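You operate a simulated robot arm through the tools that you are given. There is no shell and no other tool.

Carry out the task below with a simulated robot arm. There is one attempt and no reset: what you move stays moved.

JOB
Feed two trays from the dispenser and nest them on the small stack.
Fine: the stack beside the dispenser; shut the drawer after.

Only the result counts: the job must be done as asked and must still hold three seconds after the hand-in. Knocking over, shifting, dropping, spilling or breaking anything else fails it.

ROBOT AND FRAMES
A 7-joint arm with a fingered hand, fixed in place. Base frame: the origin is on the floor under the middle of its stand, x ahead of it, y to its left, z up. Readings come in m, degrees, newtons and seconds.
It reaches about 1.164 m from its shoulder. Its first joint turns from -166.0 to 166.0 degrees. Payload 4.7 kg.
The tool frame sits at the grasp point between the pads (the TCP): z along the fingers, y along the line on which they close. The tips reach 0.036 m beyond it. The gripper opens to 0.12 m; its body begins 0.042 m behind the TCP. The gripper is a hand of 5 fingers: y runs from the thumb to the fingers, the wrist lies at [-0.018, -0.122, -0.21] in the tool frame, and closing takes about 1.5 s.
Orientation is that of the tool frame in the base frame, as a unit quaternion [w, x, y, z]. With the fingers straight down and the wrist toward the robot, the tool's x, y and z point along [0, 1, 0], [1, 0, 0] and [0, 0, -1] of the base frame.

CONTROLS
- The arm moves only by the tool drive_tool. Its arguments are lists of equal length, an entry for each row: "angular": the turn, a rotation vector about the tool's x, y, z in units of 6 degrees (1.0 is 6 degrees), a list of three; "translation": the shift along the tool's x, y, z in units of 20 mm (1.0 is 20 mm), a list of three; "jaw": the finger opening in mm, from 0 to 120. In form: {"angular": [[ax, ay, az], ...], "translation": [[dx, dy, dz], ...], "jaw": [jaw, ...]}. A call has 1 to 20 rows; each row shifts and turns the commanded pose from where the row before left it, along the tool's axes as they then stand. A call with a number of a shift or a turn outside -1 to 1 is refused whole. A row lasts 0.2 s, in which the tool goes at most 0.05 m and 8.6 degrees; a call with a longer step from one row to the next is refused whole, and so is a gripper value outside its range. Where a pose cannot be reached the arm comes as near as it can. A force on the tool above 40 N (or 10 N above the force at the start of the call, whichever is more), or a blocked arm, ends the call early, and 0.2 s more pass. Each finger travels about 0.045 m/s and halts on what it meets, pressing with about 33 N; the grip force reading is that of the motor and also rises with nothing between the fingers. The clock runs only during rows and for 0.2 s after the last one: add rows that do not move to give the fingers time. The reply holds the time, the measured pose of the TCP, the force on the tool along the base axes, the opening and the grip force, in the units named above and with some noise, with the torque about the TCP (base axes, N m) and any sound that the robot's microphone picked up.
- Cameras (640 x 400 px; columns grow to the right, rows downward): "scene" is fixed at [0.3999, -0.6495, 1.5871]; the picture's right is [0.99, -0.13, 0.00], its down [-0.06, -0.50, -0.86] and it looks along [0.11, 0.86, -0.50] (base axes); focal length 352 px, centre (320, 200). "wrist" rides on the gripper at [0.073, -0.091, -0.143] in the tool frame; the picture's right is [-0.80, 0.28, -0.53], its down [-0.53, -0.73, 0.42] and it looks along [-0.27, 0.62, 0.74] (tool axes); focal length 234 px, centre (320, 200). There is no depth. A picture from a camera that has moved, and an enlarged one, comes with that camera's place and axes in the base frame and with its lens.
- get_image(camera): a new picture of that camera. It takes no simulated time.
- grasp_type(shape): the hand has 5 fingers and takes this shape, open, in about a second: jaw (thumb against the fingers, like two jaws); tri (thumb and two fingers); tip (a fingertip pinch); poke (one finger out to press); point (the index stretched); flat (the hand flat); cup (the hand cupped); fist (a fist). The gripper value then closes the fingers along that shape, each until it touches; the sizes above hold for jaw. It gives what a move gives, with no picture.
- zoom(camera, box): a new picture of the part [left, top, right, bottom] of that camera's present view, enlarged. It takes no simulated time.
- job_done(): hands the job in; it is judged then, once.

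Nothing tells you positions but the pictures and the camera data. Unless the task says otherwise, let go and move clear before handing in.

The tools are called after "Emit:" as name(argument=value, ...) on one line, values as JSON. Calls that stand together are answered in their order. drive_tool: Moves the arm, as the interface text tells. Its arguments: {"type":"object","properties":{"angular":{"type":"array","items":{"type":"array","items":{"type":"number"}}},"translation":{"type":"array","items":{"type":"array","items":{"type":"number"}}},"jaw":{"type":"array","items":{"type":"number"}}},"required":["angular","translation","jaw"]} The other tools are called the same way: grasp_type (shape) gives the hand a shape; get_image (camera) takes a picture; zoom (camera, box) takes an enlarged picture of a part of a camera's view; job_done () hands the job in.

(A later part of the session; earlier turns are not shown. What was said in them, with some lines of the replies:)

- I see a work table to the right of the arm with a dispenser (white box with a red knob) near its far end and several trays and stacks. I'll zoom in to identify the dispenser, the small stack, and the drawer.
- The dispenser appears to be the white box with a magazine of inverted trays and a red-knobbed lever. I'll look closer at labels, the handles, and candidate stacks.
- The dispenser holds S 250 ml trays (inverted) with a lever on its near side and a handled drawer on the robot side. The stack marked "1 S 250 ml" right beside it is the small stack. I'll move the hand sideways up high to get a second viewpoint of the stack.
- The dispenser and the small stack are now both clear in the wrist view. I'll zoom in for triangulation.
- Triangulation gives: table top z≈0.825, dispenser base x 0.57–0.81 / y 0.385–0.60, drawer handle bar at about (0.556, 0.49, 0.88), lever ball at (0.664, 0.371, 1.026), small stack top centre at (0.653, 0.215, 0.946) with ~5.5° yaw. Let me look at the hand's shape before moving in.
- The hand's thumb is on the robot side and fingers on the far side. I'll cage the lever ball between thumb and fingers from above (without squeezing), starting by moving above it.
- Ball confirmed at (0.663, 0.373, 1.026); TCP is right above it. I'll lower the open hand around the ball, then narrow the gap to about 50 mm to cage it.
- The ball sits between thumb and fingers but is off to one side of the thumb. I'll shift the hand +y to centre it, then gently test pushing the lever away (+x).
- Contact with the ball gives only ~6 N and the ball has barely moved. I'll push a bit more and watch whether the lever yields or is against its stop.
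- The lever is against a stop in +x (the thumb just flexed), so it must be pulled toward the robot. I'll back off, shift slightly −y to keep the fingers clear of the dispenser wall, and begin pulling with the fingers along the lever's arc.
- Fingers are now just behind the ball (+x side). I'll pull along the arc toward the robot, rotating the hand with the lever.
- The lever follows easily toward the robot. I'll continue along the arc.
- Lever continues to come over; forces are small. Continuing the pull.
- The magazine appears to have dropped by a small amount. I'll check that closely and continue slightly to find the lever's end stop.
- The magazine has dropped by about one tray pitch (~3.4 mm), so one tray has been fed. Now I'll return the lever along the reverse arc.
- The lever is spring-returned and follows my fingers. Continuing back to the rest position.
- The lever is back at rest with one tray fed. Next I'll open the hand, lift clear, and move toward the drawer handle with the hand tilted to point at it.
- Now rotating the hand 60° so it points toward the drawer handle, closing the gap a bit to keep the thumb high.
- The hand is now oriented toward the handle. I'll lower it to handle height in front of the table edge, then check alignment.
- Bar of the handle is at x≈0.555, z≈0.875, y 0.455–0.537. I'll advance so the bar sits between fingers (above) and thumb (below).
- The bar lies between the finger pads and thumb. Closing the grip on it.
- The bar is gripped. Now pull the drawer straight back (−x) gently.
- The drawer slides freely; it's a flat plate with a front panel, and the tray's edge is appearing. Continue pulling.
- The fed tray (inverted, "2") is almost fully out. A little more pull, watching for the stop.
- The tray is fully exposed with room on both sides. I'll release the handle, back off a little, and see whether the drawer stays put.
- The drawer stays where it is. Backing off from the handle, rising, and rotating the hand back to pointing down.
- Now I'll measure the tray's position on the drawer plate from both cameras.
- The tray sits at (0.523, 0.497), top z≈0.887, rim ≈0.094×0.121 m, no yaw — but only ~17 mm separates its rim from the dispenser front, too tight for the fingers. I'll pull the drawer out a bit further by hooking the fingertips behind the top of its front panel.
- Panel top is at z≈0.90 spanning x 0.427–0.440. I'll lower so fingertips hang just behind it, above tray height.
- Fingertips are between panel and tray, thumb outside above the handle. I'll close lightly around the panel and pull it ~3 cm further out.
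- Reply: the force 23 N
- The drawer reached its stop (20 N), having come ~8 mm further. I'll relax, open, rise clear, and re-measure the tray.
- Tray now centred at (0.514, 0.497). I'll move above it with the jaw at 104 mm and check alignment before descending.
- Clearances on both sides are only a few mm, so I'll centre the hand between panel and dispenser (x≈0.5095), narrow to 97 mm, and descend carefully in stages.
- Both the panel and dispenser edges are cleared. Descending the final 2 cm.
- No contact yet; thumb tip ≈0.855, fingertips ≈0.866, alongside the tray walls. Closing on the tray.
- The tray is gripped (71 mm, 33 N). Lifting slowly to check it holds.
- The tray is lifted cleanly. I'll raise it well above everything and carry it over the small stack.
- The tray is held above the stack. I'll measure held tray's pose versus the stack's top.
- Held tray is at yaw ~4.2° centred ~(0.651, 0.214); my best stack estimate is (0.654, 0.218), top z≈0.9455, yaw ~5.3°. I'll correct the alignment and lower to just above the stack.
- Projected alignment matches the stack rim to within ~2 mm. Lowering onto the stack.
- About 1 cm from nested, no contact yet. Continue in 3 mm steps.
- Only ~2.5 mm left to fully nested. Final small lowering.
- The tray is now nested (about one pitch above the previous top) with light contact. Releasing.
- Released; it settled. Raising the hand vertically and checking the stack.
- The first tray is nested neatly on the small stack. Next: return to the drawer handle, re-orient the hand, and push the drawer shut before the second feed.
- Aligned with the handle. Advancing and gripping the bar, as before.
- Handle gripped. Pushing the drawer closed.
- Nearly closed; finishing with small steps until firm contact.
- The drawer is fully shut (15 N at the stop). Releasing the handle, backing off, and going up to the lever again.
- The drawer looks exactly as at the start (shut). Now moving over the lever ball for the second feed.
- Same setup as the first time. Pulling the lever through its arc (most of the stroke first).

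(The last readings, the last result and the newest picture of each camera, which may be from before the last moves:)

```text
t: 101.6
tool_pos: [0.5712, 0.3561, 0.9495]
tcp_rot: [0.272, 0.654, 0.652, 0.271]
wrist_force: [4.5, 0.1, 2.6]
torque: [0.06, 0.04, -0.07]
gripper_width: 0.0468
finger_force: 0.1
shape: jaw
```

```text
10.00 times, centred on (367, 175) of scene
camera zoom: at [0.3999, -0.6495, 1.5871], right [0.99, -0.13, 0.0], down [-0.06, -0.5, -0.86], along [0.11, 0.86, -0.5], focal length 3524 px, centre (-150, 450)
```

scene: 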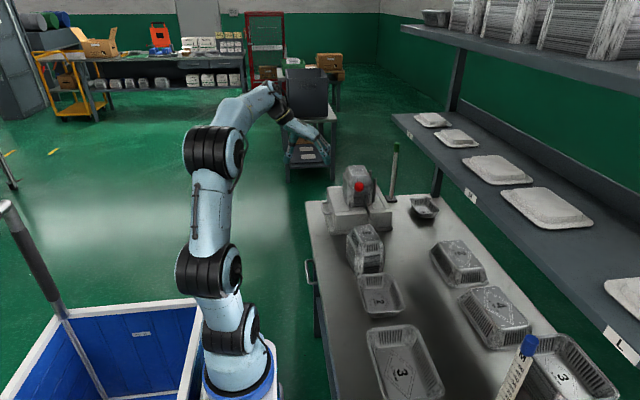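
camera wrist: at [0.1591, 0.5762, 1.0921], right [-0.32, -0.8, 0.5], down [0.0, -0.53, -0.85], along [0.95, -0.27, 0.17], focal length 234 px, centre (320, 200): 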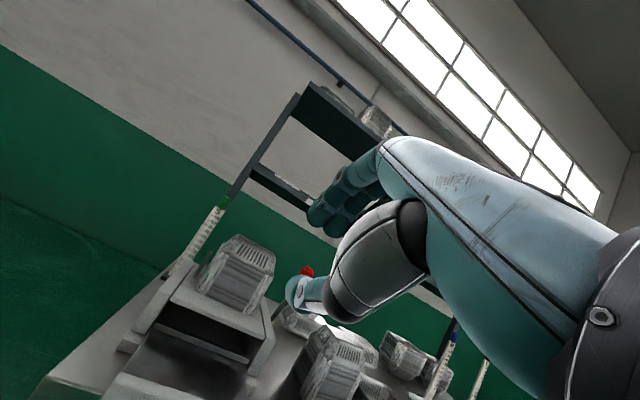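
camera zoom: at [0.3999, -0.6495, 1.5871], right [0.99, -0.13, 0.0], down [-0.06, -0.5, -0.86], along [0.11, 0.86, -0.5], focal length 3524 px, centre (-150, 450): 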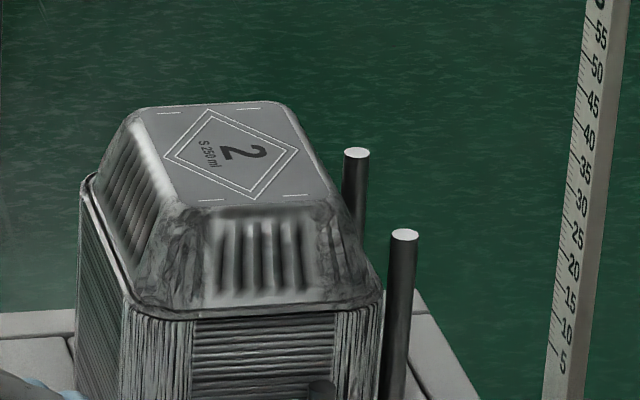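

Not fed yet (magazine unchanged). Completing the stroke.

Emit:
drive_tool(angular=[[-0.5, 0, 0], [-0.5, 0, 0], [-0.5, 0, 0], [-0.5, 0, 0], [-0.5, 0, 0]], translation=[[0, -0.371, 0.156], [0, -0.371, 0.156], [0, -0.371, 0.156], [0, -0.371, 0.156], [0, -0.371, 0.156]], jaw=[45, 45, 45, 45, 45])

Emit:
zoom(camera="scene", box=[335, 155, 399, 195])

Emit:
zoom(camera="scene", box=[310, 130, 438, 230])

```text
t: 102.8
tool_pos: [0.5599, 0.3568, 0.9121]
tcp_rot: [0.354, 0.612, 0.611, 0.355]
wrist_force: [1.7, -0.9, 5.2]
torque: [0.09, -0.02, -0.02]
gripper_width: 0.0472
finger_force: 0.1
shape: jaw
```

```text
10.00 times, centred on (367, 175) of scene
camera zoom: at [0.3999, -0.6495, 1.5871], right [0.99, -0.13, 0.0], down [-0.06, -0.5, -0.86], along [0.11, 0.86, -0.5], focal length 3524 px, centre (-150, 450)
```

zoom: 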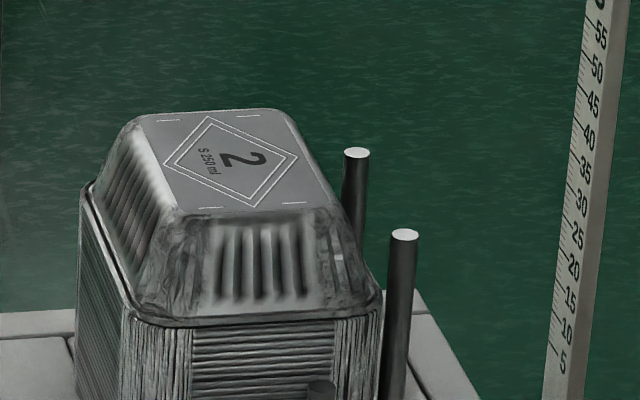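

```text
4.00 times, centred on (374, 180) of scene
camera zoom: at [0.3999, -0.6495, 1.5871], right [0.99, -0.13, 0.0], down [-0.06, -0.5, -0.86], along [0.11, 0.86, -0.5], focal length 1410 px, centre (104, 280)
```

zoom: 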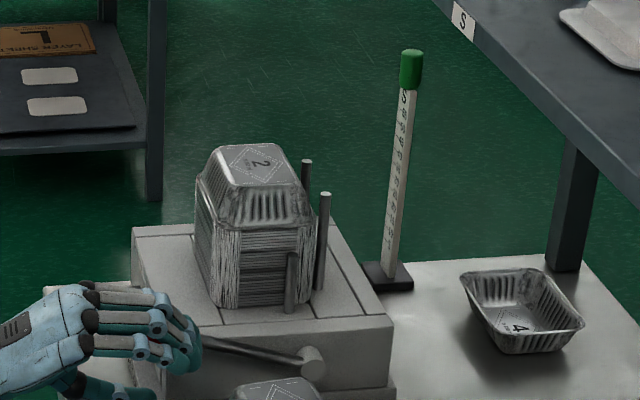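

The magazine dropped by another pitch — the second tray is fed. Returning the lever to rest and lifting off.

Emit:
drive_tool(angular=[[0.5, 0, 0], [0.5, 0, 0], [0.5, 0, 0], [0.5, 0, 0], [0.5, 0, 0], [0.5, 0, 0], [0.5, 0, 0], [0.5, 0, 0], [0.5, 0, 0], [0.5, 0, 0], [0.5, 0, 0], [0.5, 0, 0], [0.5, 0, 0], [0.5, 0, 0], [0.5, 0, 0], [0.5, 0, 0], [0.5, 0, 0], [0.5, 0, 0], [0.5, 0, 0], [0.5, 0, 0]], translation=[[0, 0.378, -0.137], [0, 0.378, -0.137], [0, 0.378, -0.137], [0, 0.378, -0.137], [0, 0.378, -0.137], [0, 0.378, -0.137], [0, 0.378, -0.137], [0, 0.378, -0.137], [0, 0.378, -0.137], [0, 0.378, -0.137], [0, 0.378, -0.137], [0, 0.378, -0.137], [0, 0.378, -0.137], [0, 0.378, -0.137], [0, 0.378, -0.137], [0, 0.378, -0.137], [0, 0.378, -0.137], [0, 0.378, -0.137], [0, 0.378, -0.137], [0, 0.378, -0.137]], jaw=[45, 45, 45, 45, 45, 45, 45, 45, 45, 45, 45, 45, 45, 45, 45, 45, 45, 45, 45, 45])

Emit:
drive_tool(angular=[[0, 0, 0], [0, 0, 0], [0, 0, 0], [0, 0, 0], [0, 0, 0], [0, 0, 0], [0, 0, 0], [0, 0, 0], [0, 0, 0], [0, 0, 0], [0, 0, 0], [0, 0, 0]], translation=[[0, 0, 0], [0, 0, 0], [0, 0, 0], [0, 0, 0], [0, 0, -1], [0, 0, -1], [0, 0, -1], [0, 0, -1], [0, 0, -1], [0, 0, -1], [0, 0, -1], [0, 0, -1]], jaw=[80, 110, 120, 120, 120, 120, 120, 120, 120, 120, 120, 120])

Emit:
zoom(camera="scene", box=[310, 130, 438, 230])

```text
t: 107.0
tool_pos: [0.6578, 0.3564, 1.031]
tcp_rot: [-0.001, 0.707, 0.707, 0.0]
wrist_force: [0.3, 0.6, 0.9]
torque: [0.04, -0.01, 0.02]
gripper_width: 0.0454
finger_force: 0.1
shape: jaw
```

```text
t: 109.6
tool_pos: [0.658, 0.3556, 1.1892]
tcp_rot: [0.001, 0.707, 0.707, 0.0]
wrist_force: [-0.1, 0.0, -0.7]
torque: [-0.01, 0.03, 0.04]
gripper_width: 0.1196
finger_force: 0.1
shape: jaw
```

```text
4.00 times, centred on (374, 180) of scene
camera zoom: at [0.3999, -0.6495, 1.5871], right [0.99, -0.13, 0.0], down [-0.06, -0.5, -0.86], along [0.11, 0.86, -0.5], focal length 1410 px, centre (104, 280)
```

zoom: 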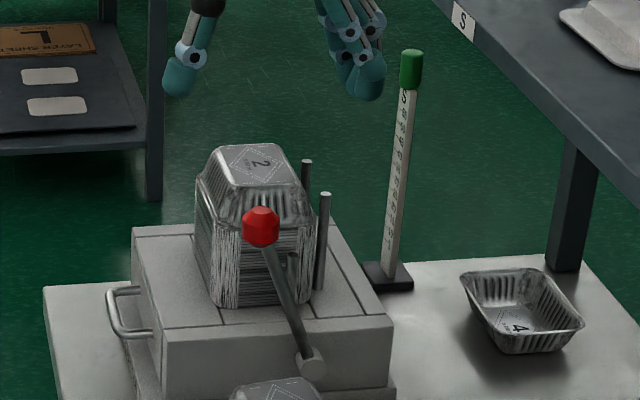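

Lever at rest. Going back to the drawer handle to take out the second tray.

Emit:
drive_tool(angular=[[0, 0, 0], [0, 0, 0], [0, 0, 0], [0, 0, 0], [0, 0, 0], [0, 0, 0], [0, 0, 0], [0, 0, 0], [0, 0, 0], [0, 0, 0], [0, 0, 0], [0, 0, 0], [0, 0, 0], [0, 0, 0]], translation=[[0.532, -0.862, 0.32], [0.532, -0.862, 0.32], [0.532, -0.862, 0.32], [0.532, -0.862, 0.32], [0.532, -0.862, 0.32], [0.532, -0.862, 0.32], [0.532, -0.862, 0.32], [0.532, -0.862, 0.32], [0.532, -0.862, 0.32], [0.532, -0.862, 0.32], [0.532, -0.862, 0.32], [0.532, -0.862, 0.32], [0.532, -0.862, 0.32], [0.532, -0.862, 0.32]], jaw=[120, 120, 120, 120, 120, 120, 110, 100, 90, 80, 70, 60, 50, 45])

Emit:
drive_tool(angular=[[-1, 0, 0], [-1, 0, 0], [-1, 0, 0], [-1, 0, 0], [-1, 0, 0], [-1, 0, 0], [-1, 0, 0], [-1, 0, 0], [-1, 0, 0], [-1, 0, 0]], translation=[[0, 0, 0], [0, 0, 0], [0, 0, 0], [0, 0, 0], [0, 0, 0], [0, 0, 0], [0, 0, 0], [0, 0, 0], [0, 0, 0], [0, 0, 0]], jaw=[45, 45, 45, 45, 45, 45, 45, 45, 45, 45])

Emit:
drive_tool(angular=[[0, 0, 0], [0, 0, 0], [0, 0, 0], [0, 0, 0], [0, 0, 0], [0, 0, 0], [0, 0, 0], [0, 0, 0], [0, 0, 0], [0, 0, 0]], translation=[[0, -0.875, 0.62], [0, -0.875, 0.62], [0, -0.875, 0.62], [0, -0.875, 0.62], [0, -0.875, 0.62], [0, -0.875, 0.62], [0, -0.875, 0.62], [0, -0.875, 0.62], [0, -0.875, 0.62], [0, -0.875, 0.62]], jaw=[45, 45, 45, 45, 45, 45, 45, 45, 42, 40])

Emit:
zoom(camera="scene", box=[270, 160, 398, 240])

```text
t: 112.6
tool_pos: [0.4157, 0.5055, 1.1012]
tcp_rot: [0.0, 0.707, 0.708, 0.0]
wrist_force: [-0.2, -0.5, -0.5]
torque: [0.03, -0.01, -0.01]
gripper_width: 0.0455
finger_force: 0.0
shape: jaw
```

```text
t: 114.8
tool_pos: [0.4161, 0.5052, 1.1023]
tcp_rot: [0.354, 0.612, 0.612, 0.355]
wrist_force: [-0.9, 0.2, 0.7]
torque: [0.01, 0.01, 0.01]
gripper_width: 0.0453
finger_force: 0.0
shape: jaw
```

```text
t: 117.0
tool_pos: [0.438, 0.5049, 0.8868]
tcp_rot: [0.353, 0.613, 0.613, 0.353]
wrist_force: [-0.4, 1.2, 0.1]
torque: [-0.03, 0.03, 0.0]
gripper_width: 0.0401
finger_force: 0.1
shape: jaw
```

```text
5.00 times, centred on (334, 200) of scene
camera zoom: at [0.3999, -0.6495, 1.5871], right [0.99, -0.13, 0.0], down [-0.06, -0.5, -0.86], along [0.11, 0.86, -0.5], focal length 1762 px, centre (250, 200)
```

zoom: 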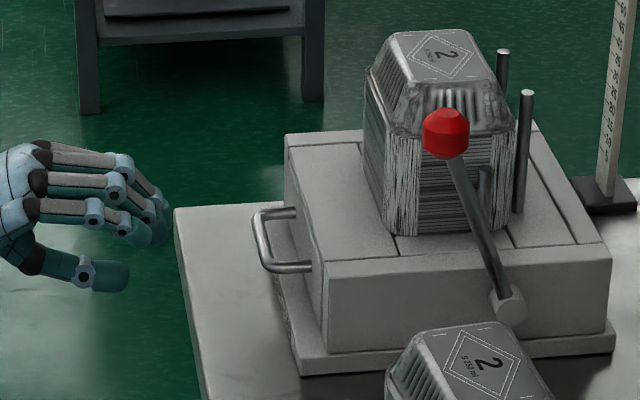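

Emit:
drive_tool(angular=[[0, 0, 0], [0, 0, 0], [0, 0, 0], [0, 0, 0], [0, 0, 0], [0, 0, 0], [0, 0, 0], [0, 0, 0], [0, 0, 0], [0, 0, 0], [0, 0, 0], [0, 0, 0], [0, 0, 0]], translation=[[0, 0.303, 0.554], [0, 0.303, 0.554], [0, 0.303, 0.554], [0, 0.303, 0.554], [0, 0.303, 0.554], [0, 0.303, 0.554], [0, 0.303, 0.554], [0, 0.303, 0.554], [0, 0, 0], [0, 0, 0], [0, 0, 0], [0, 0, 0], [0, 0, 0]], jaw=[40, 40, 40, 40, 40, 40, 40, 40, 20, 0, 0, 0, 0])

Emit:
zoom(camera="scene", box=[290, 180, 386, 240])

```text
t: 119.8
tool_pos: [0.5384, 0.5058, 0.8844]
tcp_rot: [0.353, 0.612, 0.613, 0.354]
wrist_force: [-0.5, -0.2, -5.4]
torque: [-0.13, 0.05, 0.01]
gripper_width: 0.0042
finger_force: 32.7
shape: jaw
```

```text
6.67 times, centred on (338, 210) of scene
camera zoom: at [0.3999, -0.6495, 1.5871], right [0.99, -0.13, 0.0], down [-0.06, -0.5, -0.86], along [0.11, 0.86, -0.5], focal length 2349 px, centre (200, 133)
```

zoom: 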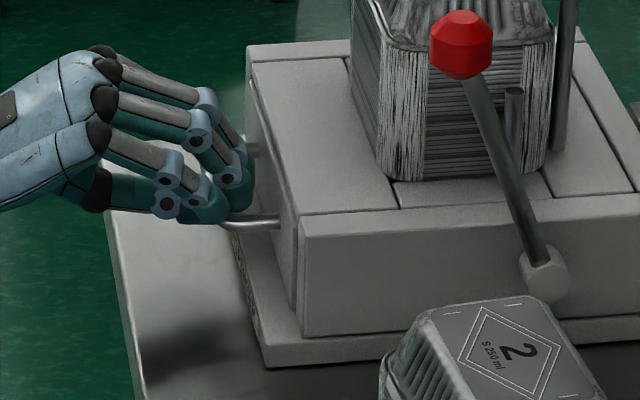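

Gripped. Pulling the drawer fully out.

Emit:
drive_tool(angular=[[0, 0, 0], [0, 0, 0], [0, 0, 0], [0, 0, 0], [0, 0, 0], [0, 0, 0], [0, 0, 0], [0, 0, 0], [0, 0, 0], [0, 0, 0], [0, 0, 0], [0, 0, 0], [0, 0, 0], [0, 0, 0], [0, 0, 0], [0, 0, 0], [0, 0, 0], [0, 0, 0], [0, 0, 0]], translation=[[0, -0.25, -0.433], [0, -0.25, -0.433], [0, -0.25, -0.433], [0, -0.25, -0.433], [0, -0.25, -0.433], [0, -0.25, -0.433], [0, -0.25, -0.433], [0, -0.25, -0.433], [0, -0.25, -0.433], [0, -0.25, -0.433], [0, -0.25, -0.433], [0, -0.25, -0.433], [0, -0.25, -0.433], [0, -0.25, -0.433], [0, -0.25, -0.433], [0, -0.25, -0.433], [0, -0.125, -0.2165], [0, -0.1, -0.173], [0, 0, 0]], jaw=[0, 0, 0, 0, 0, 0, 0, 0, 0, 0, 0, 0, 0, 0, 0, 0, 0, 0, 0])

Emit:
zoom(camera="scene", box=[270, 170, 366, 230])

```text
t: 123.8
tool_pos: [0.3691, 0.5047, 0.8851]
tcp_rot: [0.353, 0.612, 0.613, 0.354]
wrist_force: [7.0, 0.4, -13.2]
torque: [-0.09, 0.19, 0.12]
gripper_width: 0.0039
finger_force: 33.2
shape: jaw
```

```text
6.67 times, centred on (318, 200) of scene
camera zoom: at [0.3999, -0.6495, 1.5871], right [0.99, -0.13, 0.0], down [-0.06, -0.5, -0.86], along [0.11, 0.86, -0.5], focal length 2349 px, centre (333, 200)
```

zoom: 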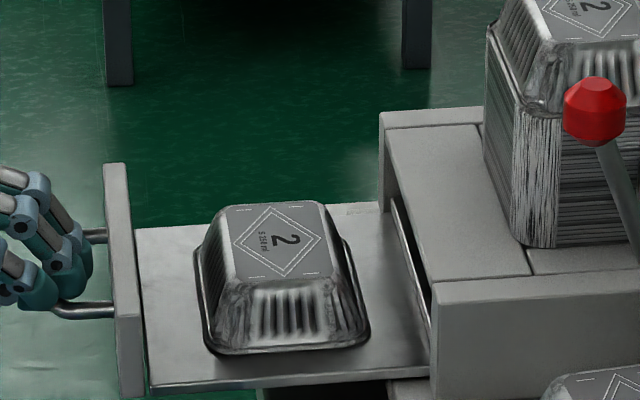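

The drawer is at its stop with the second tray exposed. Releasing, backing off, rising, and rotating to vertical.

Emit:
drive_tool(angular=[[0, 0, 0], [0, 0, 0], [0, 0, 0], [0, 0, 0], [0, 0, 0], [0, 0, 0], [0, 0, 0], [0, 0, 0], [0, 0, 0], [0, 0, 0], [0, 0, 0], [0, 0, 0], [0, 0, 0], [0, 0, 0], [0, 0, 0], [0, 0, 0], [0, 0, 0]], translation=[[0, 0, 0], [0, 0, 0], [0, 0, 0], [0, 0, 0], [0, -0.5, -0.866], [0, -0.5, -0.866], [0, 0, 0], [0, 0.866, -0.5], [0, 0.866, -0.5], [0, 0.866, -0.5], [0, 0.866, -0.5], [0, 0.866, -0.5], [0, 0.866, -0.5], [0, 0.866, -0.5], [0, 0.866, -0.5], [0, 0.866, -0.5], [0, 0.866, -0.5]], jaw=[20, 40, 50, 50, 50, 50, 50, 50, 50, 50, 50, 50, 50, 50, 50, 50, 50])

Emit:
drive_tool(angular=[[1, 0, 0], [1, 0, 0], [1, 0, 0], [1, 0, 0], [1, 0, 0], [1, 0, 0], [1, 0, 0], [1, 0, 0], [1, 0, 0], [1, 0, 0], [0, 0, 0]], translation=[[0, 0, 0], [0, 0, 0], [0, 0, 0], [0, 0, 0], [0, 0, 0], [0, 0, 0], [0, 0, 0], [0, 0, 0], [0, 0, 0], [0, 0, 0], [0, 0, 0]], jaw=[50, 60, 70, 80, 90, 97, 97, 97, 97, 97, 97])

Emit:
zoom(camera="scene", box=[290, 190, 346, 225])

Emit:
zoom(camera="scene", box=[270, 165, 366, 245])

```text
t: 127.4
tool_pos: [0.3272, 0.5051, 1.0859]
tcp_rot: [0.353, 0.612, 0.613, 0.353]
wrist_force: [-0.8, 0.7, 0.0]
torque: [0.0, -0.04, -0.02]
gripper_width: 0.0498
finger_force: 0.1
shape: jaw
```

```text
t: 129.8
tool_pos: [0.3269, 0.5054, 1.0863]
tcp_rot: [-0.001, 0.707, 0.707, 0.0]
wrist_force: [-0.2, -0.8, -0.1]
torque: [-0.04, 0.0, -0.01]
gripper_width: 0.0967
finger_force: 0.1
shape: jaw
```

```text
11.43 times, centred on (318, 208) of scene
camera zoom: at [0.3999, -0.6495, 1.5871], right [0.99, -0.13, 0.0], down [-0.06, -0.5, -0.86], along [0.11, 0.86, -0.5], focal length 4028 px, centre (343, 114)
```

zoom: 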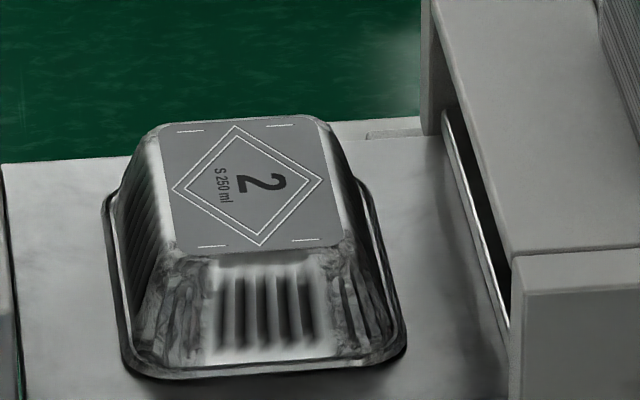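

```text
5.00 times, centred on (318, 205) of scene
camera zoom: at [0.3999, -0.6495, 1.5871], right [0.99, -0.13, 0.0], down [-0.06, -0.5, -0.86], along [0.11, 0.86, -0.5], focal length 1762 px, centre (330, 175)
```

zoom: 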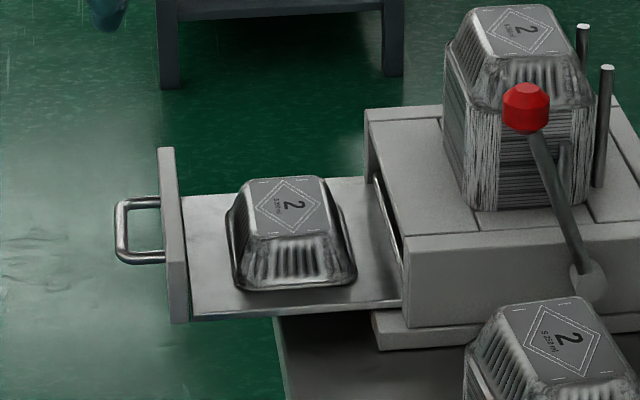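

Tray is in exactly the same place as the first one. Moving over it and descending as before.

Emit:
drive_tool(angular=[[0, 0, 0], [0, 0, 0], [0, 0, 0], [0, 0, 0], [0, 0, 0], [0, 0, 0], [0, 0, 0], [0, 0, 0], [0, 0, 0], [0, 0, 0], [0, 0, 0]], translation=[[-0.027, 0.9125, 0.63], [-0.027, 0.9125, 0.63], [-0.027, 0.9125, 0.63], [-0.027, 0.9125, 0.63], [-0.027, 0.9125, 0.63], [-0.027, 0.9125, 0.63], [-0.027, 0.9125, 0.63], [-0.027, 0.9125, 0.63], [-0.027, 0.9125, 0.63], [-0.027, 0.9125, 0.63], [0, 0, 0]], jaw=[97, 97, 97, 97, 97, 97, 97, 97, 97, 97, 97])

Emit:
zoom(camera="scene", box=[280, 165, 360, 225])

```text
t: 132.2
tool_pos: [0.5099, 0.4987, 0.9594]
tcp_rot: [0.001, 0.707, 0.708, 0.0]
wrist_force: [0.3, 0.6, -0.6]
torque: [0.03, 0.06, -0.04]
gripper_width: 0.0969
finger_force: 0.0
shape: jaw
```

```text
6.67 times, centred on (320, 195) of scene
camera zoom: at [0.3999, -0.6495, 1.5871], right [0.99, -0.13, 0.0], down [-0.06, -0.5, -0.86], along [0.11, 0.86, -0.5], focal length 2349 px, centre (320, 233)
```

zoom: 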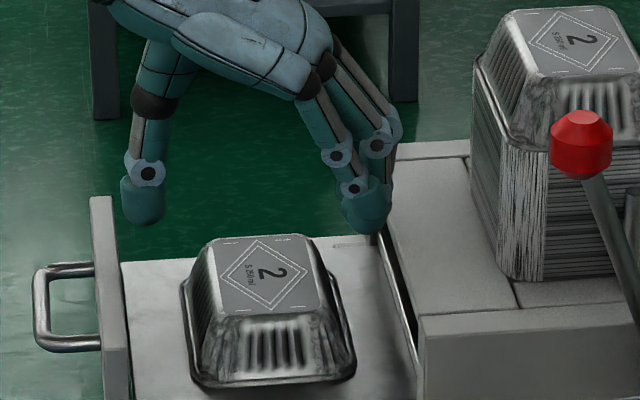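

Emit:
drive_tool(angular=[[0, 0, 0], [0, 0, 0], [0, 0, 0], [0, 0, 0], [0, 0, 0], [0, 0, 0], [0, 0, 0], [0, 0, 0], [0, 0, 0], [0, 0, 0]], translation=[[0.05, -0.03, 0.5], [0, 0, 0.5], [0, 0, 0.5], [0, 0, 0.5], [0, 0, 0.45], [0, 0, 0.34], [0, 0, 0.34], [0, 0, 0.34], [0, 0, 0], [0, 0, 0]], jaw=[97, 97, 97, 97, 97, 97, 97, 97, 97, 97])

Emit:
zoom(camera="scene", box=[280, 165, 360, 225])

```text
t: 134.4
tool_pos: [0.509, 0.5011, 0.8901]
tcp_rot: [0.0, 0.707, 0.707, 0.0]
wrist_force: [0.0, -0.5, 1.0]
torque: [0.03, -0.01, 0.01]
gripper_width: 0.0967
finger_force: 0.1
shape: jaw
```

```text
6.67 times, centred on (320, 195) of scene
camera zoom: at [0.3999, -0.6495, 1.5871], right [0.99, -0.13, 0.0], down [-0.06, -0.5, -0.86], along [0.11, 0.86, -0.5], focal length 2349 px, centre (320, 233)
```

zoom: 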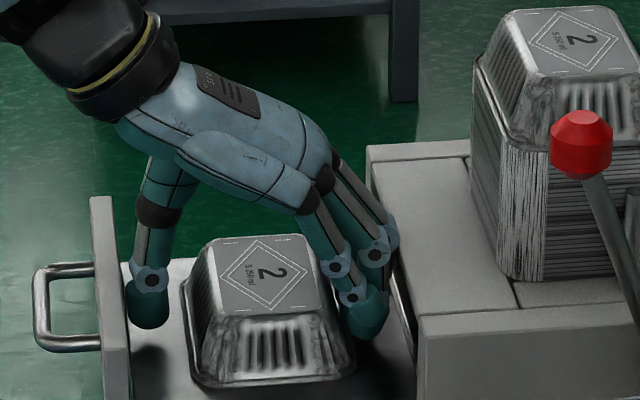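

Fingers are alongside the tray without contact. Closing and lifting slightly.

Emit:
drive_tool(angular=[[0, 0, 0], [0, 0, 0], [0, 0, 0], [0, 0, 0], [0, 0, 0], [0, 0, 0], [0, 0, 0], [0, 0, 0], [0, 0, 0]], translation=[[0, 0, 0], [0, 0, 0], [0, 0, 0], [0, 0, 0], [0, 0, 0], [0, 0, -0.3], [0, 0, -0.4], [0, 0, -0.5], [0, 0, 0]], jaw=[85, 70, 60, 55, 55, 55, 55, 55, 55])

Emit:
zoom(camera="scene", box=[280, 165, 360, 225])

```text
t: 136.4
tool_pos: [0.5094, 0.5004, 0.9131]
tcp_rot: [0.0, 0.708, 0.707, 0.0]
wrist_force: [-1.5, -0.2, 0.0]
torque: [0.01, 0.0, 0.02]
gripper_width: 0.0715
finger_force: 32.9
shape: jaw
```

```text
6.67 times, centred on (320, 195) of scene
camera zoom: at [0.3999, -0.6495, 1.5871], right [0.99, -0.13, 0.0], down [-0.06, -0.5, -0.86], along [0.11, 0.86, -0.5], focal length 2349 px, centre (320, 233)
```

zoom: 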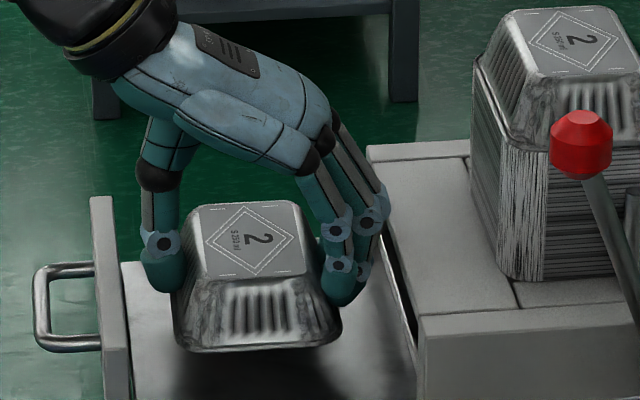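

Second tray is held. Raising and carrying it to above the small stack with the same yaw as before.

Emit:
drive_tool(angular=[[0, 0, 0], [0, 0, 0], [0, 0, 0], [0, 0, 0], [0, 0, 0], [0, 0, 0], [0, 0, 0], [0, 0, 0], [0, 0, 0], [0, 0, 0]], translation=[[0, 0, -0.6], [0, 0, -1], [0, 0, -1], [0, 0, -1], [0, 0, -1], [0, 0, -1], [0, 0, -1], [0, 0, -1], [0, 0, -1], [0, 0, -1]], jaw=[55, 55, 55, 55, 55, 55, 55, 55, 55, 55])

Emit:
drive_tool(angular=[[0, 0, 0], [0, 0, 0], [0, 0, 0], [0, 0, 0], [0, 0, 0], [0, 0, 0], [0, 0, 0], [0, 0, 0], [0, 0, 0], [0, 0, 0], [0, 0, 0], [0, 0, 0], [0, 0, 0], [0, 0, 0], [0, 0, 0], [0, 0, -0.54], [0, 0, -0.54], [0, 0, 0]], translation=[[-0.937, 0.499, 0], [-0.937, 0.499, 0], [-0.937, 0.499, 0], [-0.937, 0.499, 0], [-0.937, 0.499, 0], [-0.937, 0.499, 0], [-0.937, 0.499, 0], [-0.937, 0.499, 0], [-0.937, 0.499, 0], [-0.937, 0.499, 0], [-0.937, 0.499, 0], [-0.937, 0.499, 0], [-0.937, 0.499, 0], [-0.937, 0.499, 0], [-0.937, 0.499, 0], [0, 0, 0], [0, 0, 0], [0, 0, 0]], jaw=[55, 55, 55, 55, 55, 55, 55, 55, 55, 55, 55, 55, 55, 55, 55, 55, 55, 55])

Emit:
zoom(camera="scene", box=[355, 175, 419, 215])

Emit:
zoom(camera="scene", box=[335, 215, 399, 255])

```text
t: 138.6
tool_pos: [0.5085, 0.5009, 1.106]
tcp_rot: [0.0, 0.707, 0.707, 0.0]
wrist_force: [-0.7, 0.0, -1.6]
torque: [0.0, -0.01, 0.0]
gripper_width: 0.0714
finger_force: 33.2
shape: jaw
```

```text
t: 142.4
tool_pos: [0.6593, 0.2193, 1.1053]
tcp_rot: [0.0, 0.666, 0.746, 0.0]
wrist_force: [-0.4, 0.0, 0.3]
torque: [0.0, 0.01, 0.0]
gripper_width: 0.0714
finger_force: 33.2
shape: jaw
```

```text
10.00 times, centred on (387, 195) of scene
camera zoom: at [0.3999, -0.6495, 1.5871], right [0.99, -0.13, 0.0], down [-0.06, -0.5, -0.86], along [0.11, 0.86, -0.5], focal length 3524 px, centre (-350, 250)
```

zoom: 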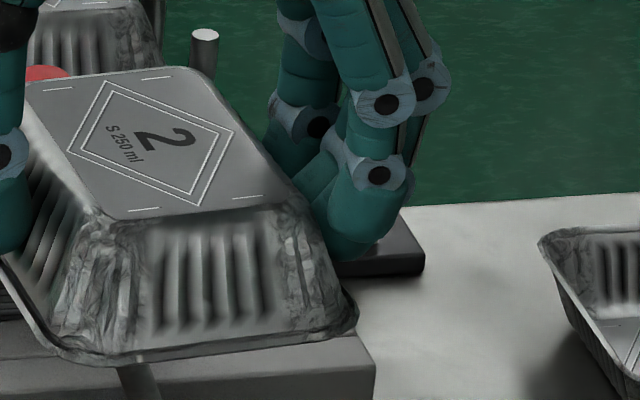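

```text
10.00 times, centred on (367, 235) of scene
camera zoom: at [0.3999, -0.6495, 1.5871], right [0.99, -0.13, 0.0], down [-0.06, -0.5, -0.86], along [0.11, 0.86, -0.5], focal length 3524 px, centre (-150, -150)
```

zoom: 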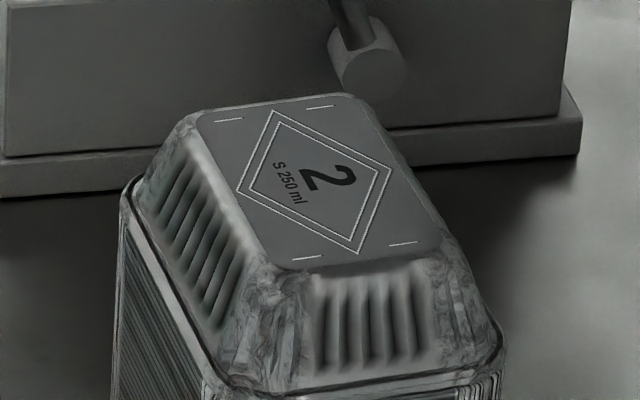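

Held tray and stack agree within ~2 mm; small correction then lowering to just above.

Emit:
drive_tool(angular=[[0, 0, 0], [0, 0, 0], [0, 0, 0], [0, 0, 0], [0, 0, 0], [0, 0, 0], [0, 0, 0], [0, 0, 0]], translation=[[-0.072, -0.033, 0], [0, 0, 0.95], [0, 0, 0.95], [0, 0, 0.95], [0, 0, 0.95], [0, 0, 0.95], [0, 0, 0.95], [0, 0, 0.95]], jaw=[55, 55, 55, 55, 55, 55, 55, 55])

Emit:
zoom(camera="scene", box=[335, 215, 399, 255])

Emit:
zoom(camera="scene", box=[335, 230, 399, 270])

```text
t: 144.2
tool_pos: [0.6589, 0.2194, 0.9735]
tcp_rot: [0.0, 0.666, 0.746, 0.001]
wrist_force: [-1.0, -0.4, -0.6]
torque: [0.02, 0.03, -0.04]
gripper_width: 0.0713
finger_force: 33.3
shape: jaw
```

```text
10.00 times, centred on (367, 235) of scene
camera zoom: at [0.3999, -0.6495, 1.5871], right [0.99, -0.13, 0.0], down [-0.06, -0.5, -0.86], along [0.11, 0.86, -0.5], focal length 3524 px, centre (-150, -150)
```

zoom: 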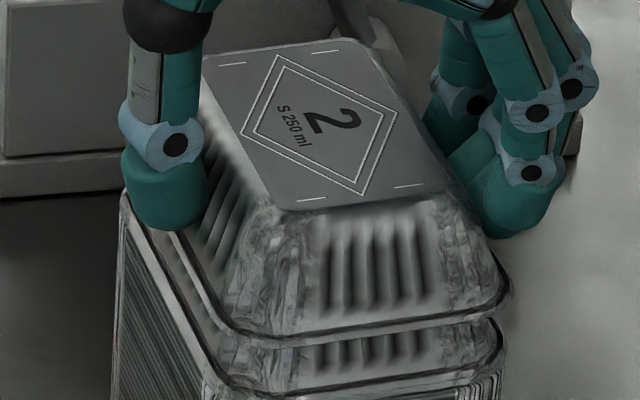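

```text
10.00 times, centred on (367, 250) of scene
camera zoom: at [0.3999, -0.6495, 1.5871], right [0.99, -0.13, 0.0], down [-0.06, -0.5, -0.86], along [0.11, 0.86, -0.5], focal length 3524 px, centre (-150, -300)
```

zoom: 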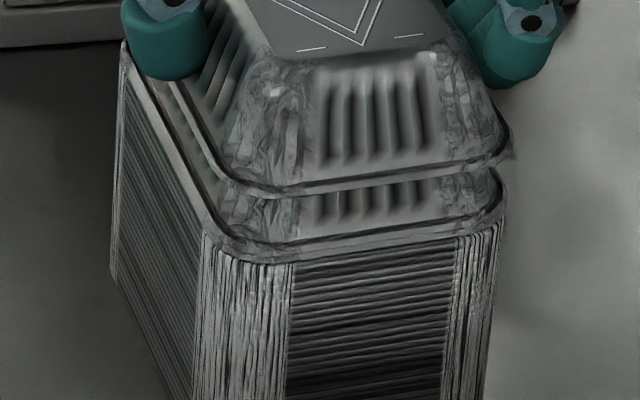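

Projection of the held tray onto the stack top matches within ~0.5 mm. Lowering to nest.

Emit:
drive_tool(angular=[[0, 0, 0], [0, 0, 0], [0, 0, 0], [0, 0, 0], [0, 0, 0]], translation=[[0, 0, 0.25], [0, 0, 0.2], [0, 0, 0.15], [0, 0, 0.15], [0, 0, 0]], jaw=[55, 55, 55, 55, 55])

Emit:
zoom(camera="scene", box=[335, 215, 399, 255])

```text
t: 145.4
tool_pos: [0.6588, 0.2189, 0.9585]
tcp_rot: [0.0, 0.666, 0.746, 0.0]
wrist_force: [-0.1, -0.4, 0.5]
torque: [0.0, 0.03, -0.01]
gripper_width: 0.0713
finger_force: 33.8
shape: jaw
```

```text
10.00 times, centred on (367, 235) of scene
camera zoom: at [0.3999, -0.6495, 1.5871], right [0.99, -0.13, 0.0], down [-0.06, -0.5, -0.86], along [0.11, 0.86, -0.5], focal length 3524 px, centre (-150, -150)
```

zoom: 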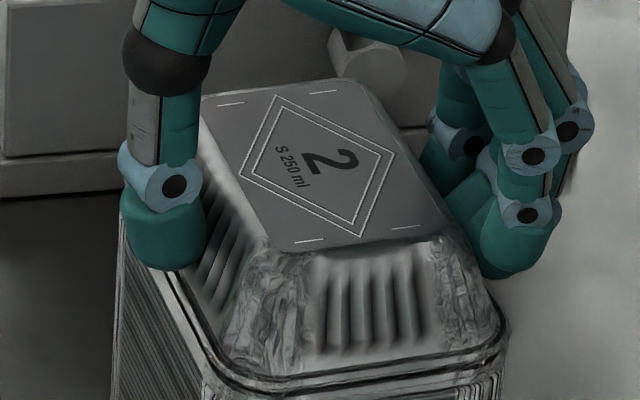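

Emit:
drive_tool(angular=[[0, 0, 0], [0, 0, 0], [0, 0, 0]], translation=[[0, 0, 0.075], [0, 0, 0.075], [0, 0, 0]], jaw=[55, 55, 55])

Emit:
zoom(camera="scene", box=[335, 215, 399, 255])

```text
t: 146.2
tool_pos: [0.6586, 0.2202, 0.9553]
tcp_rot: [0.0, 0.666, 0.746, 0.0]
wrist_force: [0.7, 0.5, 0.1]
torque: [0.02, 0.01, -0.02]
gripper_width: 0.071
finger_force: 32.8
shape: jaw
```

```text
10.00 times, centred on (367, 235) of scene
camera zoom: at [0.3999, -0.6495, 1.5871], right [0.99, -0.13, 0.0], down [-0.06, -0.5, -0.86], along [0.11, 0.86, -0.5], focal length 3524 px, centre (-150, -150)
```

zoom: 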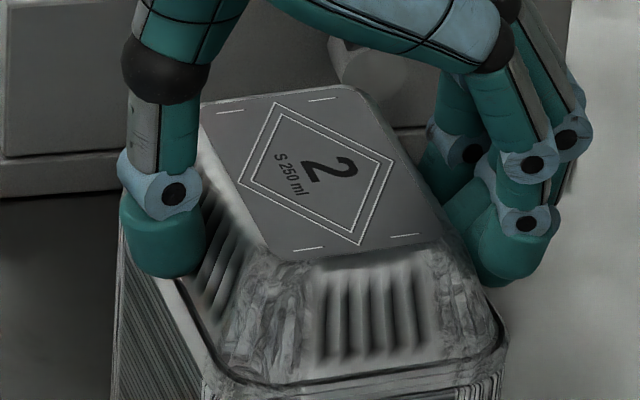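

Essentially nested, no side force. Releasing gently and then rising.

Emit:
drive_tool(angular=[[0, 0, 0], [0, 0, 0], [0, 0, 0], [0, 0, 0], [0, 0, 0], [0, 0, 0]], translation=[[0, 0, 0], [0, 0, 0], [0, 0, 0], [0, 0, 0], [0, 0, 0], [0, 0, 0]], jaw=[74, 80, 90, 102, 114, 116])

Emit:
zoom(camera="scene", box=[335, 215, 399, 255])

```text
t: 147.6
tool_pos: [0.6588, 0.2183, 0.9555]
tcp_rot: [0.0, 0.665, 0.746, 0.0]
wrist_force: [-0.2, 0.5, -0.2]
torque: [-0.04, 0.0, 0.02]
gripper_width: 0.1155
finger_force: 0.0
shape: jaw
```

```text
10.00 times, centred on (367, 235) of scene
camera zoom: at [0.3999, -0.6495, 1.5871], right [0.99, -0.13, 0.0], down [-0.06, -0.5, -0.86], along [0.11, 0.86, -0.5], focal length 3524 px, centre (-150, -150)
```

zoom: 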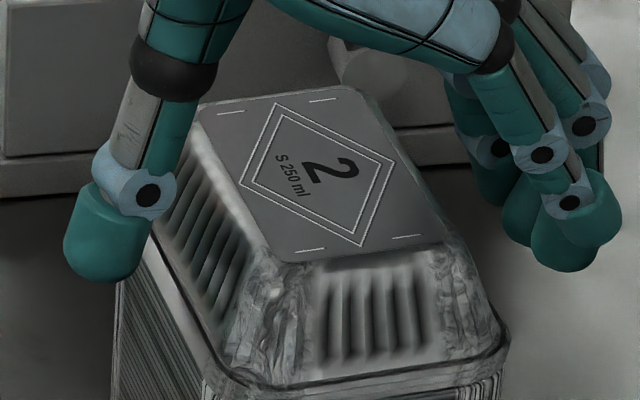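

Emit:
drive_tool(angular=[[0, 0, 0], [0, 0, 0], [0, 0, 0], [0, 0, 0], [0, 0, 0], [0, 0, 0], [0, 0, 0], [0, 0, 0], [0, 0, 0], [0, 0, 0]], translation=[[0, 0, -0.4], [0, 0, -0.8], [0, 0, -1], [0, 0, -1], [0, 0, -1], [0, 0, -1], [0, 0, -1], [0, 0, -1], [0, 0, -1], [0, 0, -1]], jaw=[116, 116, 116, 116, 116, 116, 116, 116, 116, 116])

Emit:
drive_tool(angular=[[0, 0, 0.54], [0, 0, 0.54], [0, 0, 0], [0, 0, 0], [0, 0, 0], [0, 0, 0], [0, 0, 0], [0, 0, 0], [0, 0, 0], [0, 0, 0], [0, 0, 0], [0, 0, 0], [0, 0, 0], [0, 0, 0], [0, 0, 0], [0, 0, 0], [0, 0, 0], [0, 0, 0], [0, 0, 0]], translation=[[0, 0, 0], [0, 0, 0], [0.84, -0.965, 0.11], [0.84, -0.965, 0.11], [0.84, -0.965, 0.11], [0.84, -0.965, 0.11], [0.84, -0.965, 0.11], [0.84, -0.965, 0.11], [0.84, -0.965, 0.11], [0.84, -0.965, 0.11], [0.84, -0.965, 0.11], [0.84, -0.965, 0.11], [0.84, -0.965, 0.11], [0.84, -0.965, 0.11], [0.84, -0.965, 0.11], [0.84, -0.965, 0.11], [0.84, -0.965, 0.11], [0.84, -0.965, 0.11], [0.84, -0.965, 0.11]], jaw=[115, 115, 115, 115, 115, 115, 115, 115, 115, 115, 115, 115, 115, 115, 100, 90, 80, 70, 60])

Emit:
drive_tool(angular=[[-1, 0, 0], [-1, 0, 0], [-1, 0, 0], [-1, 0, 0], [-1, 0, 0], [-1, 0, 0], [-1, 0, 0], [-1, 0, 0], [-1, 0, 0], [-1, 0, 0]], translation=[[0, 0, 0], [0, 0, 0], [0, 0, 0], [0, 0, 0], [0, 0, 0], [0, 0, 0], [0, 0, 0], [0, 0, 0], [0, 0, 0], [0, 0, 0]], jaw=[60, 50, 45, 45, 45, 45, 45, 45, 45, 45])

Emit:
get_image(camera="scene")

Emit:
zoom(camera="scene", box=[325, 215, 421, 285])

```text
t: 149.8
tool_pos: [0.6571, 0.219, 1.1387]
tcp_rot: [0.0, 0.666, 0.746, 0.0]
wrist_force: [1.4, 0.2, -0.2]
torque: [0.03, 0.02, 0.01]
gripper_width: 0.1156
finger_force: 0.0
shape: jaw
```

```text
t: 153.8
tool_pos: [0.3303, 0.5035, 1.1012]
tcp_rot: [-0.001, 0.707, 0.707, 0.0]
wrist_force: [-0.2, -0.9, 0.8]
torque: [-0.01, 0.02, -0.02]
gripper_width: 0.0606
finger_force: 0.0
shape: jaw
```

```text
t: 156.0
tool_pos: [0.3303, 0.5051, 1.1014]
tcp_rot: [0.354, 0.612, 0.612, 0.355]
wrist_force: [-0.1, 0.6, -0.1]
torque: [-0.01, 0.02, 0.01]
gripper_width: 0.0455
finger_force: 0.0
shape: jaw
```

```text
taken
```

scene: 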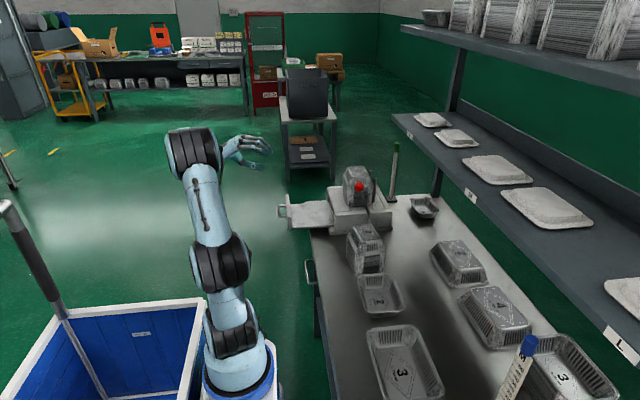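

```text
5.71 times, centred on (373, 250) of scene
camera zoom: at [0.3999, -0.6495, 1.5871], right [0.99, -0.13, 0.0], down [-0.06, -0.5, -0.86], along [0.11, 0.86, -0.5], focal length 2014 px, centre (17, -86)
```

zoom: 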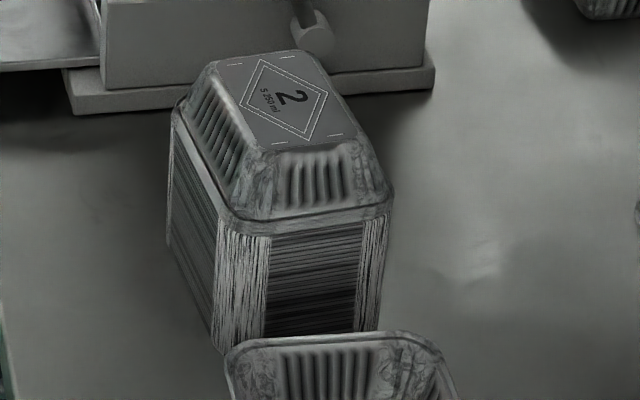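

Both trays are nested on the small stack. Now back to the handle to shut the drawer.

Emit:
drive_tool(angular=[[0, 0, 0], [0, 0, 0], [0, 0, 0], [0, 0, 0], [0, 0, 0], [0, 0, 0], [0, 0, 0], [0, 0, 0], [0, 0, 0], [0, 0, 0]], translation=[[0, -0.965, 0.495], [0, -0.965, 0.495], [0, -0.965, 0.495], [0, -0.965, 0.495], [0, -0.965, 0.495], [0, -0.965, 0.495], [0, -0.965, 0.495], [0, -0.965, 0.495], [0, -0.965, 0.495], [0, -0.965, 0.495]], jaw=[45, 45, 45, 45, 45, 45, 45, 45, 45, 45])

Emit:
drive_tool(angular=[[0, 0, 0], [0, 0, 0], [0, 0, 0], [0, 0, 0], [0, 0, 0], [0, 0, 0], [0, 0, 0], [0, 0, 0], [0, 0, 0]], translation=[[0, 0.318, 0.543], [0, 0.318, 0.543], [0, 0.318, 0.543], [0, 0.318, 0.543], [0, 0, 0], [0, 0, 0], [0, 0, 0], [0, 0, 0], [0, 0, 0]], jaw=[42, 40, 40, 40, 40, 0, 0, 0, 0])

Emit:
zoom(camera="scene", box=[250, 160, 346, 240])

```text
t: 158.2
tool_pos: [0.3202, 0.5039, 0.8858]
tcp_rot: [0.354, 0.613, 0.612, 0.353]
wrist_force: [0.4, 0.0, -0.4]
torque: [0.02, -0.03, -0.03]
gripper_width: 0.0451
finger_force: 0.1
shape: jaw
```

```text
t: 160.2
tool_pos: [0.3708, 0.5043, 0.8856]
tcp_rot: [0.354, 0.613, 0.613, 0.353]
wrist_force: [6.9, 1.7, -6.1]
torque: [-0.12, 0.0, 0.08]
gripper_width: 0.0028
finger_force: 33.0
shape: jaw
```

```text
5.00 times, centred on (298, 200) of scene
camera zoom: at [0.3999, -0.6495, 1.5871], right [0.99, -0.13, 0.0], down [-0.06, -0.5, -0.86], along [0.11, 0.86, -0.5], focal length 1762 px, centre (430, 200)
```

zoom: 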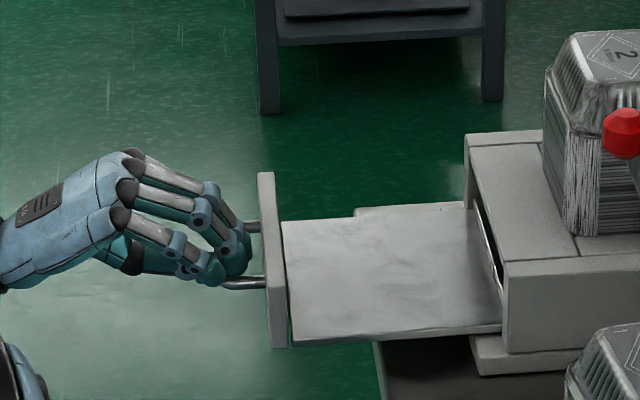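

The drawer is empty and the handle is gripped. Pushing it shut.

Emit:
drive_tool(angular=[[0, 0, 0], [0, 0, 0], [0, 0, 0], [0, 0, 0], [0, 0, 0], [0, 0, 0], [0, 0, 0], [0, 0, 0], [0, 0, 0], [0, 0, 0], [0, 0, 0], [0, 0, 0], [0, 0, 0], [0, 0, 0], [0, 0, 0]], translation=[[0, 0.2625, 0.4547], [0, 0.2625, 0.4547], [0, 0.2625, 0.4547], [0, 0.2625, 0.4547], [0, 0.2625, 0.4547], [0, 0.2625, 0.4547], [0, 0.2625, 0.4547], [0, 0.2625, 0.4547], [0, 0.2625, 0.4547], [0, 0.2625, 0.4547], [0, 0.2625, 0.4547], [0, 0.2625, 0.4547], [0, 0.2625, 0.4547], [0, 0.2625, 0.4547], [0, 0.2625, 0.4547]], jaw=[0, 0, 0, 0, 0, 0, 0, 0, 0, 0, 0, 0, 0, 0, 0])

Emit:
drive_tool(angular=[[0, 0, 0], [0, 0, 0], [0, 0, 0], [0, 0, 0]], translation=[[0, 0.125, 0.2165], [0, 0.125, 0.2165], [0, 0.1, 0.173], [0, 0, 0]], jaw=[0, 0, 0, 0])

Emit:
drive_tool(angular=[[0, 0, 0], [0, 0, 0], [0, 0, 0]], translation=[[0, 0.075, 0.13], [0, 0.05, 0.087], [0, 0, 0]], jaw=[0, 0, 0])

Emit:
zoom(camera="scene", box=[310, 190, 374, 230])

```text
t: 163.4
tool_pos: [0.5281, 0.5046, 0.8848]
tcp_rot: [0.354, 0.612, 0.612, 0.353]
wrist_force: [-0.6, -3.0, -5.6]
torque: [-0.16, 0.11, -0.03]
gripper_width: 0.0027
finger_force: 32.8
shape: jaw
```

```text
t: 164.4
tool_pos: [0.5417, 0.5046, 0.8845]
tcp_rot: [0.353, 0.613, 0.612, 0.353]
wrist_force: [-0.3, -1.5, -6.9]
torque: [-0.14, 0.11, -0.01]
gripper_width: 0.0029
finger_force: 33.3
shape: jaw
```

```text
t: 165.2
tool_pos: [0.5451, 0.505, 0.8845]
tcp_rot: [0.353, 0.611, 0.614, 0.354]
wrist_force: [-15.8, -1.0, -9.6]
torque: [-0.04, 0.37, -0.02]
gripper_width: 0.0038
finger_force: 33.1
shape: jaw
```

```text
10.00 times, centred on (342, 210) of scene
camera zoom: at [0.3999, -0.6495, 1.5871], right [0.99, -0.13, 0.0], down [-0.06, -0.5, -0.86], along [0.11, 0.86, -0.5], focal length 3524 px, centre (100, 100)
```

zoom: 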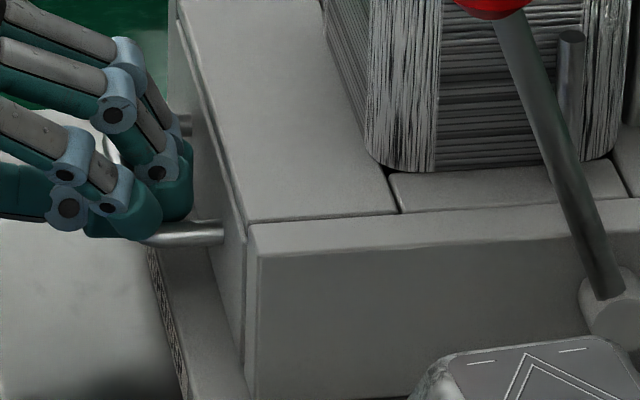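

Drawer firmly shut. Releasing the handle and retreating clear.

Emit:
drive_tool(angular=[[0, 0, 0], [0, 0, 0], [0, 0, 0], [0, 0, 0], [0, 0, 0], [0, 0, 0], [0, 0, 0], [0, 0, 0], [0, 0, 0], [0, 0, 0], [0, 0, 0], [0, 0, 0], [0, 0, 0], [0, 0, 0], [0, 0, 0], [0, 0, 0], [0, 0, 0]], translation=[[0, -0.025, -0.0433], [0, 0, 0], [0, 0, 0], [0, 0, 0], [0, -0.375, -0.65], [0, -0.375, -0.65], [0, -0.375, -0.65], [0, 0.935, -0.54], [0, 0.935, -0.54], [0, 0.935, -0.54], [0, 0.935, -0.54], [0, 0.935, -0.54], [0, 0.935, -0.54], [0, 0.935, -0.54], [0, 0.935, -0.54], [0, 0.935, -0.54], [0, 0.935, -0.54]], jaw=[0, 20, 40, 45, 45, 45, 45, 45, 45, 45, 45, 45, 45, 45, 45, 45, 45])

Emit:
drive_tool(angular=[[1, 0, 0], [1, 0, 0], [1, 0, 0], [1, 0, 0], [1, 0, 0], [1, 0, 0], [1, 0, 0], [1, 0, 0], [1, 0, 0], [1, 0, 0]], translation=[[0, -0.5, -0.2], [0, -0.5, -0.2], [0, -0.5, -0.2], [0, -0.5, -0.2], [0, -0.5, -0.2], [0, -0.5, -0.2], [0, -0.5, -0.2], [0, -0.5, -0.2], [0, -0.5, -0.2], [0, -0.5, -0.2]], jaw=[45, 55, 65, 75, 85, 95, 105, 115, 120, 120])

Emit:
get_image(camera="scene")

Emit:
zoom(camera="scene", box=[310, 190, 374, 230])

Emit:
get_image(camera="wrist")

Emit:
zoom(camera="scene", box=[335, 215, 399, 255])

Emit:
zoom(camera="scene", box=[335, 155, 399, 195])

```text
t: 168.8
tool_pos: [0.5002, 0.5054, 1.1009]
tcp_rot: [0.354, 0.612, 0.613, 0.353]
wrist_force: [0.0, -0.5, 0.7]
torque: [-0.01, -0.02, -0.02]
gripper_width: 0.0451
finger_force: 0.0
shape: jaw
```

```text
t: 171.0
tool_pos: [0.3989, 0.5041, 1.0791]
tcp_rot: [0.0, 0.707, 0.707, -0.001]
wrist_force: [0.6, 0.7, 0.1]
torque: [-0.02, 0.0, -0.02]
gripper_width: 0.1196
finger_force: 0.0
shape: jaw
```

```text
taken
```

scene: 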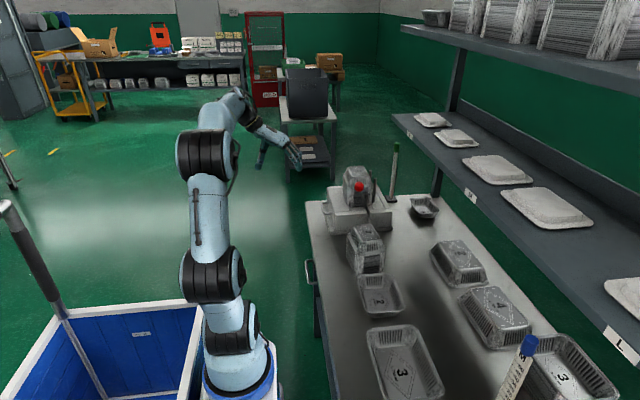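

```text
10.00 times, centred on (342, 210) of scene
camera zoom: at [0.3999, -0.6495, 1.5871], right [0.99, -0.13, 0.0], down [-0.06, -0.5, -0.86], along [0.11, 0.86, -0.5], focal length 3524 px, centre (100, 100)
```

zoom: 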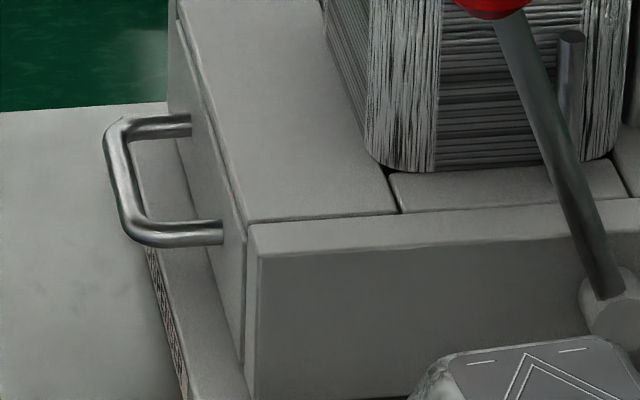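

```text
taken
camera wrist: at [0.307, 0.5764, 1.2239], right [0.28, -0.8, 0.53], down [-0.73, -0.53, -0.42], along [0.62, -0.27, -0.74], focal length 234 px, centre (320, 200)
```

wrist: 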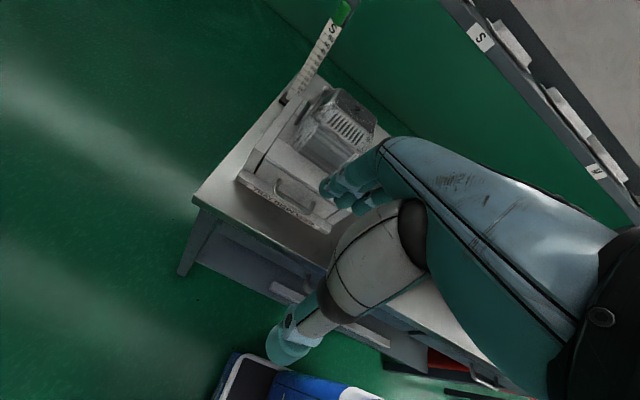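

```text
10.00 times, centred on (367, 235) of scene
camera zoom: at [0.3999, -0.6495, 1.5871], right [0.99, -0.13, 0.0], down [-0.06, -0.5, -0.86], along [0.11, 0.86, -0.5], focal length 3524 px, centre (-150, -150)
```

zoom: 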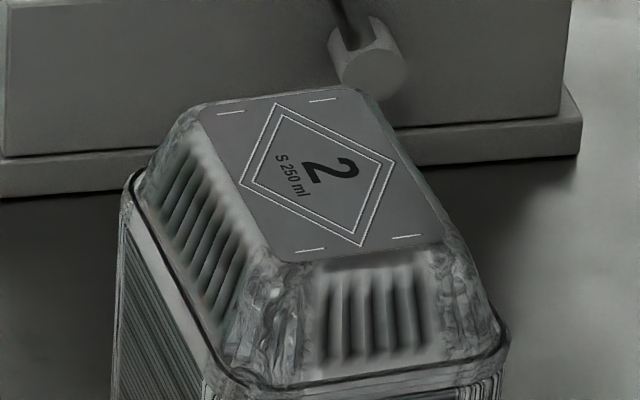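

```text
10.00 times, centred on (367, 175) of scene
camera zoom: at [0.3999, -0.6495, 1.5871], right [0.99, -0.13, 0.0], down [-0.06, -0.5, -0.86], along [0.11, 0.86, -0.5], focal length 3524 px, centre (-150, 450)
```

zoom: 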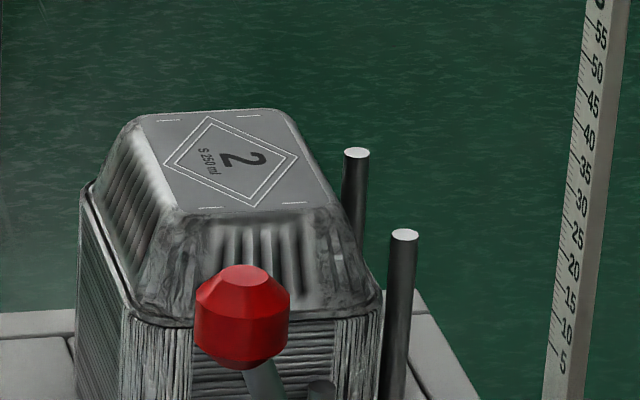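

The drawer is shut and looks the same as at the start. The lever is at rest, the magazine is two pitches lower, and both fed trays are nested on the S 250 ml stack beside the dispenser. The hand is open and clear of everything. Handing in.

Emit:
job_done()

```text
The job is handed in.
```

I fed two trays from the dispenser, nested both on the small S 250 ml stack beside it, and handed the job in. No verdict has come back.

- **Trays:** each lever pull dropped the magazine by one tray. Both trays ended up nested squarely on the stack, each adding about 3 mm of height.
- **Drawer and lever:** I shut the drawer firmly after the second tray, and in the last pictures it looks the same as at the start. The lever is back at rest.
- **Shift:** placing the first tray pushed the small stack about 1 mm in +x. I saw nothing else move, apart from the dispenser parts I operated.
- **Hand:** it let go and backed well clear before the hand-in.
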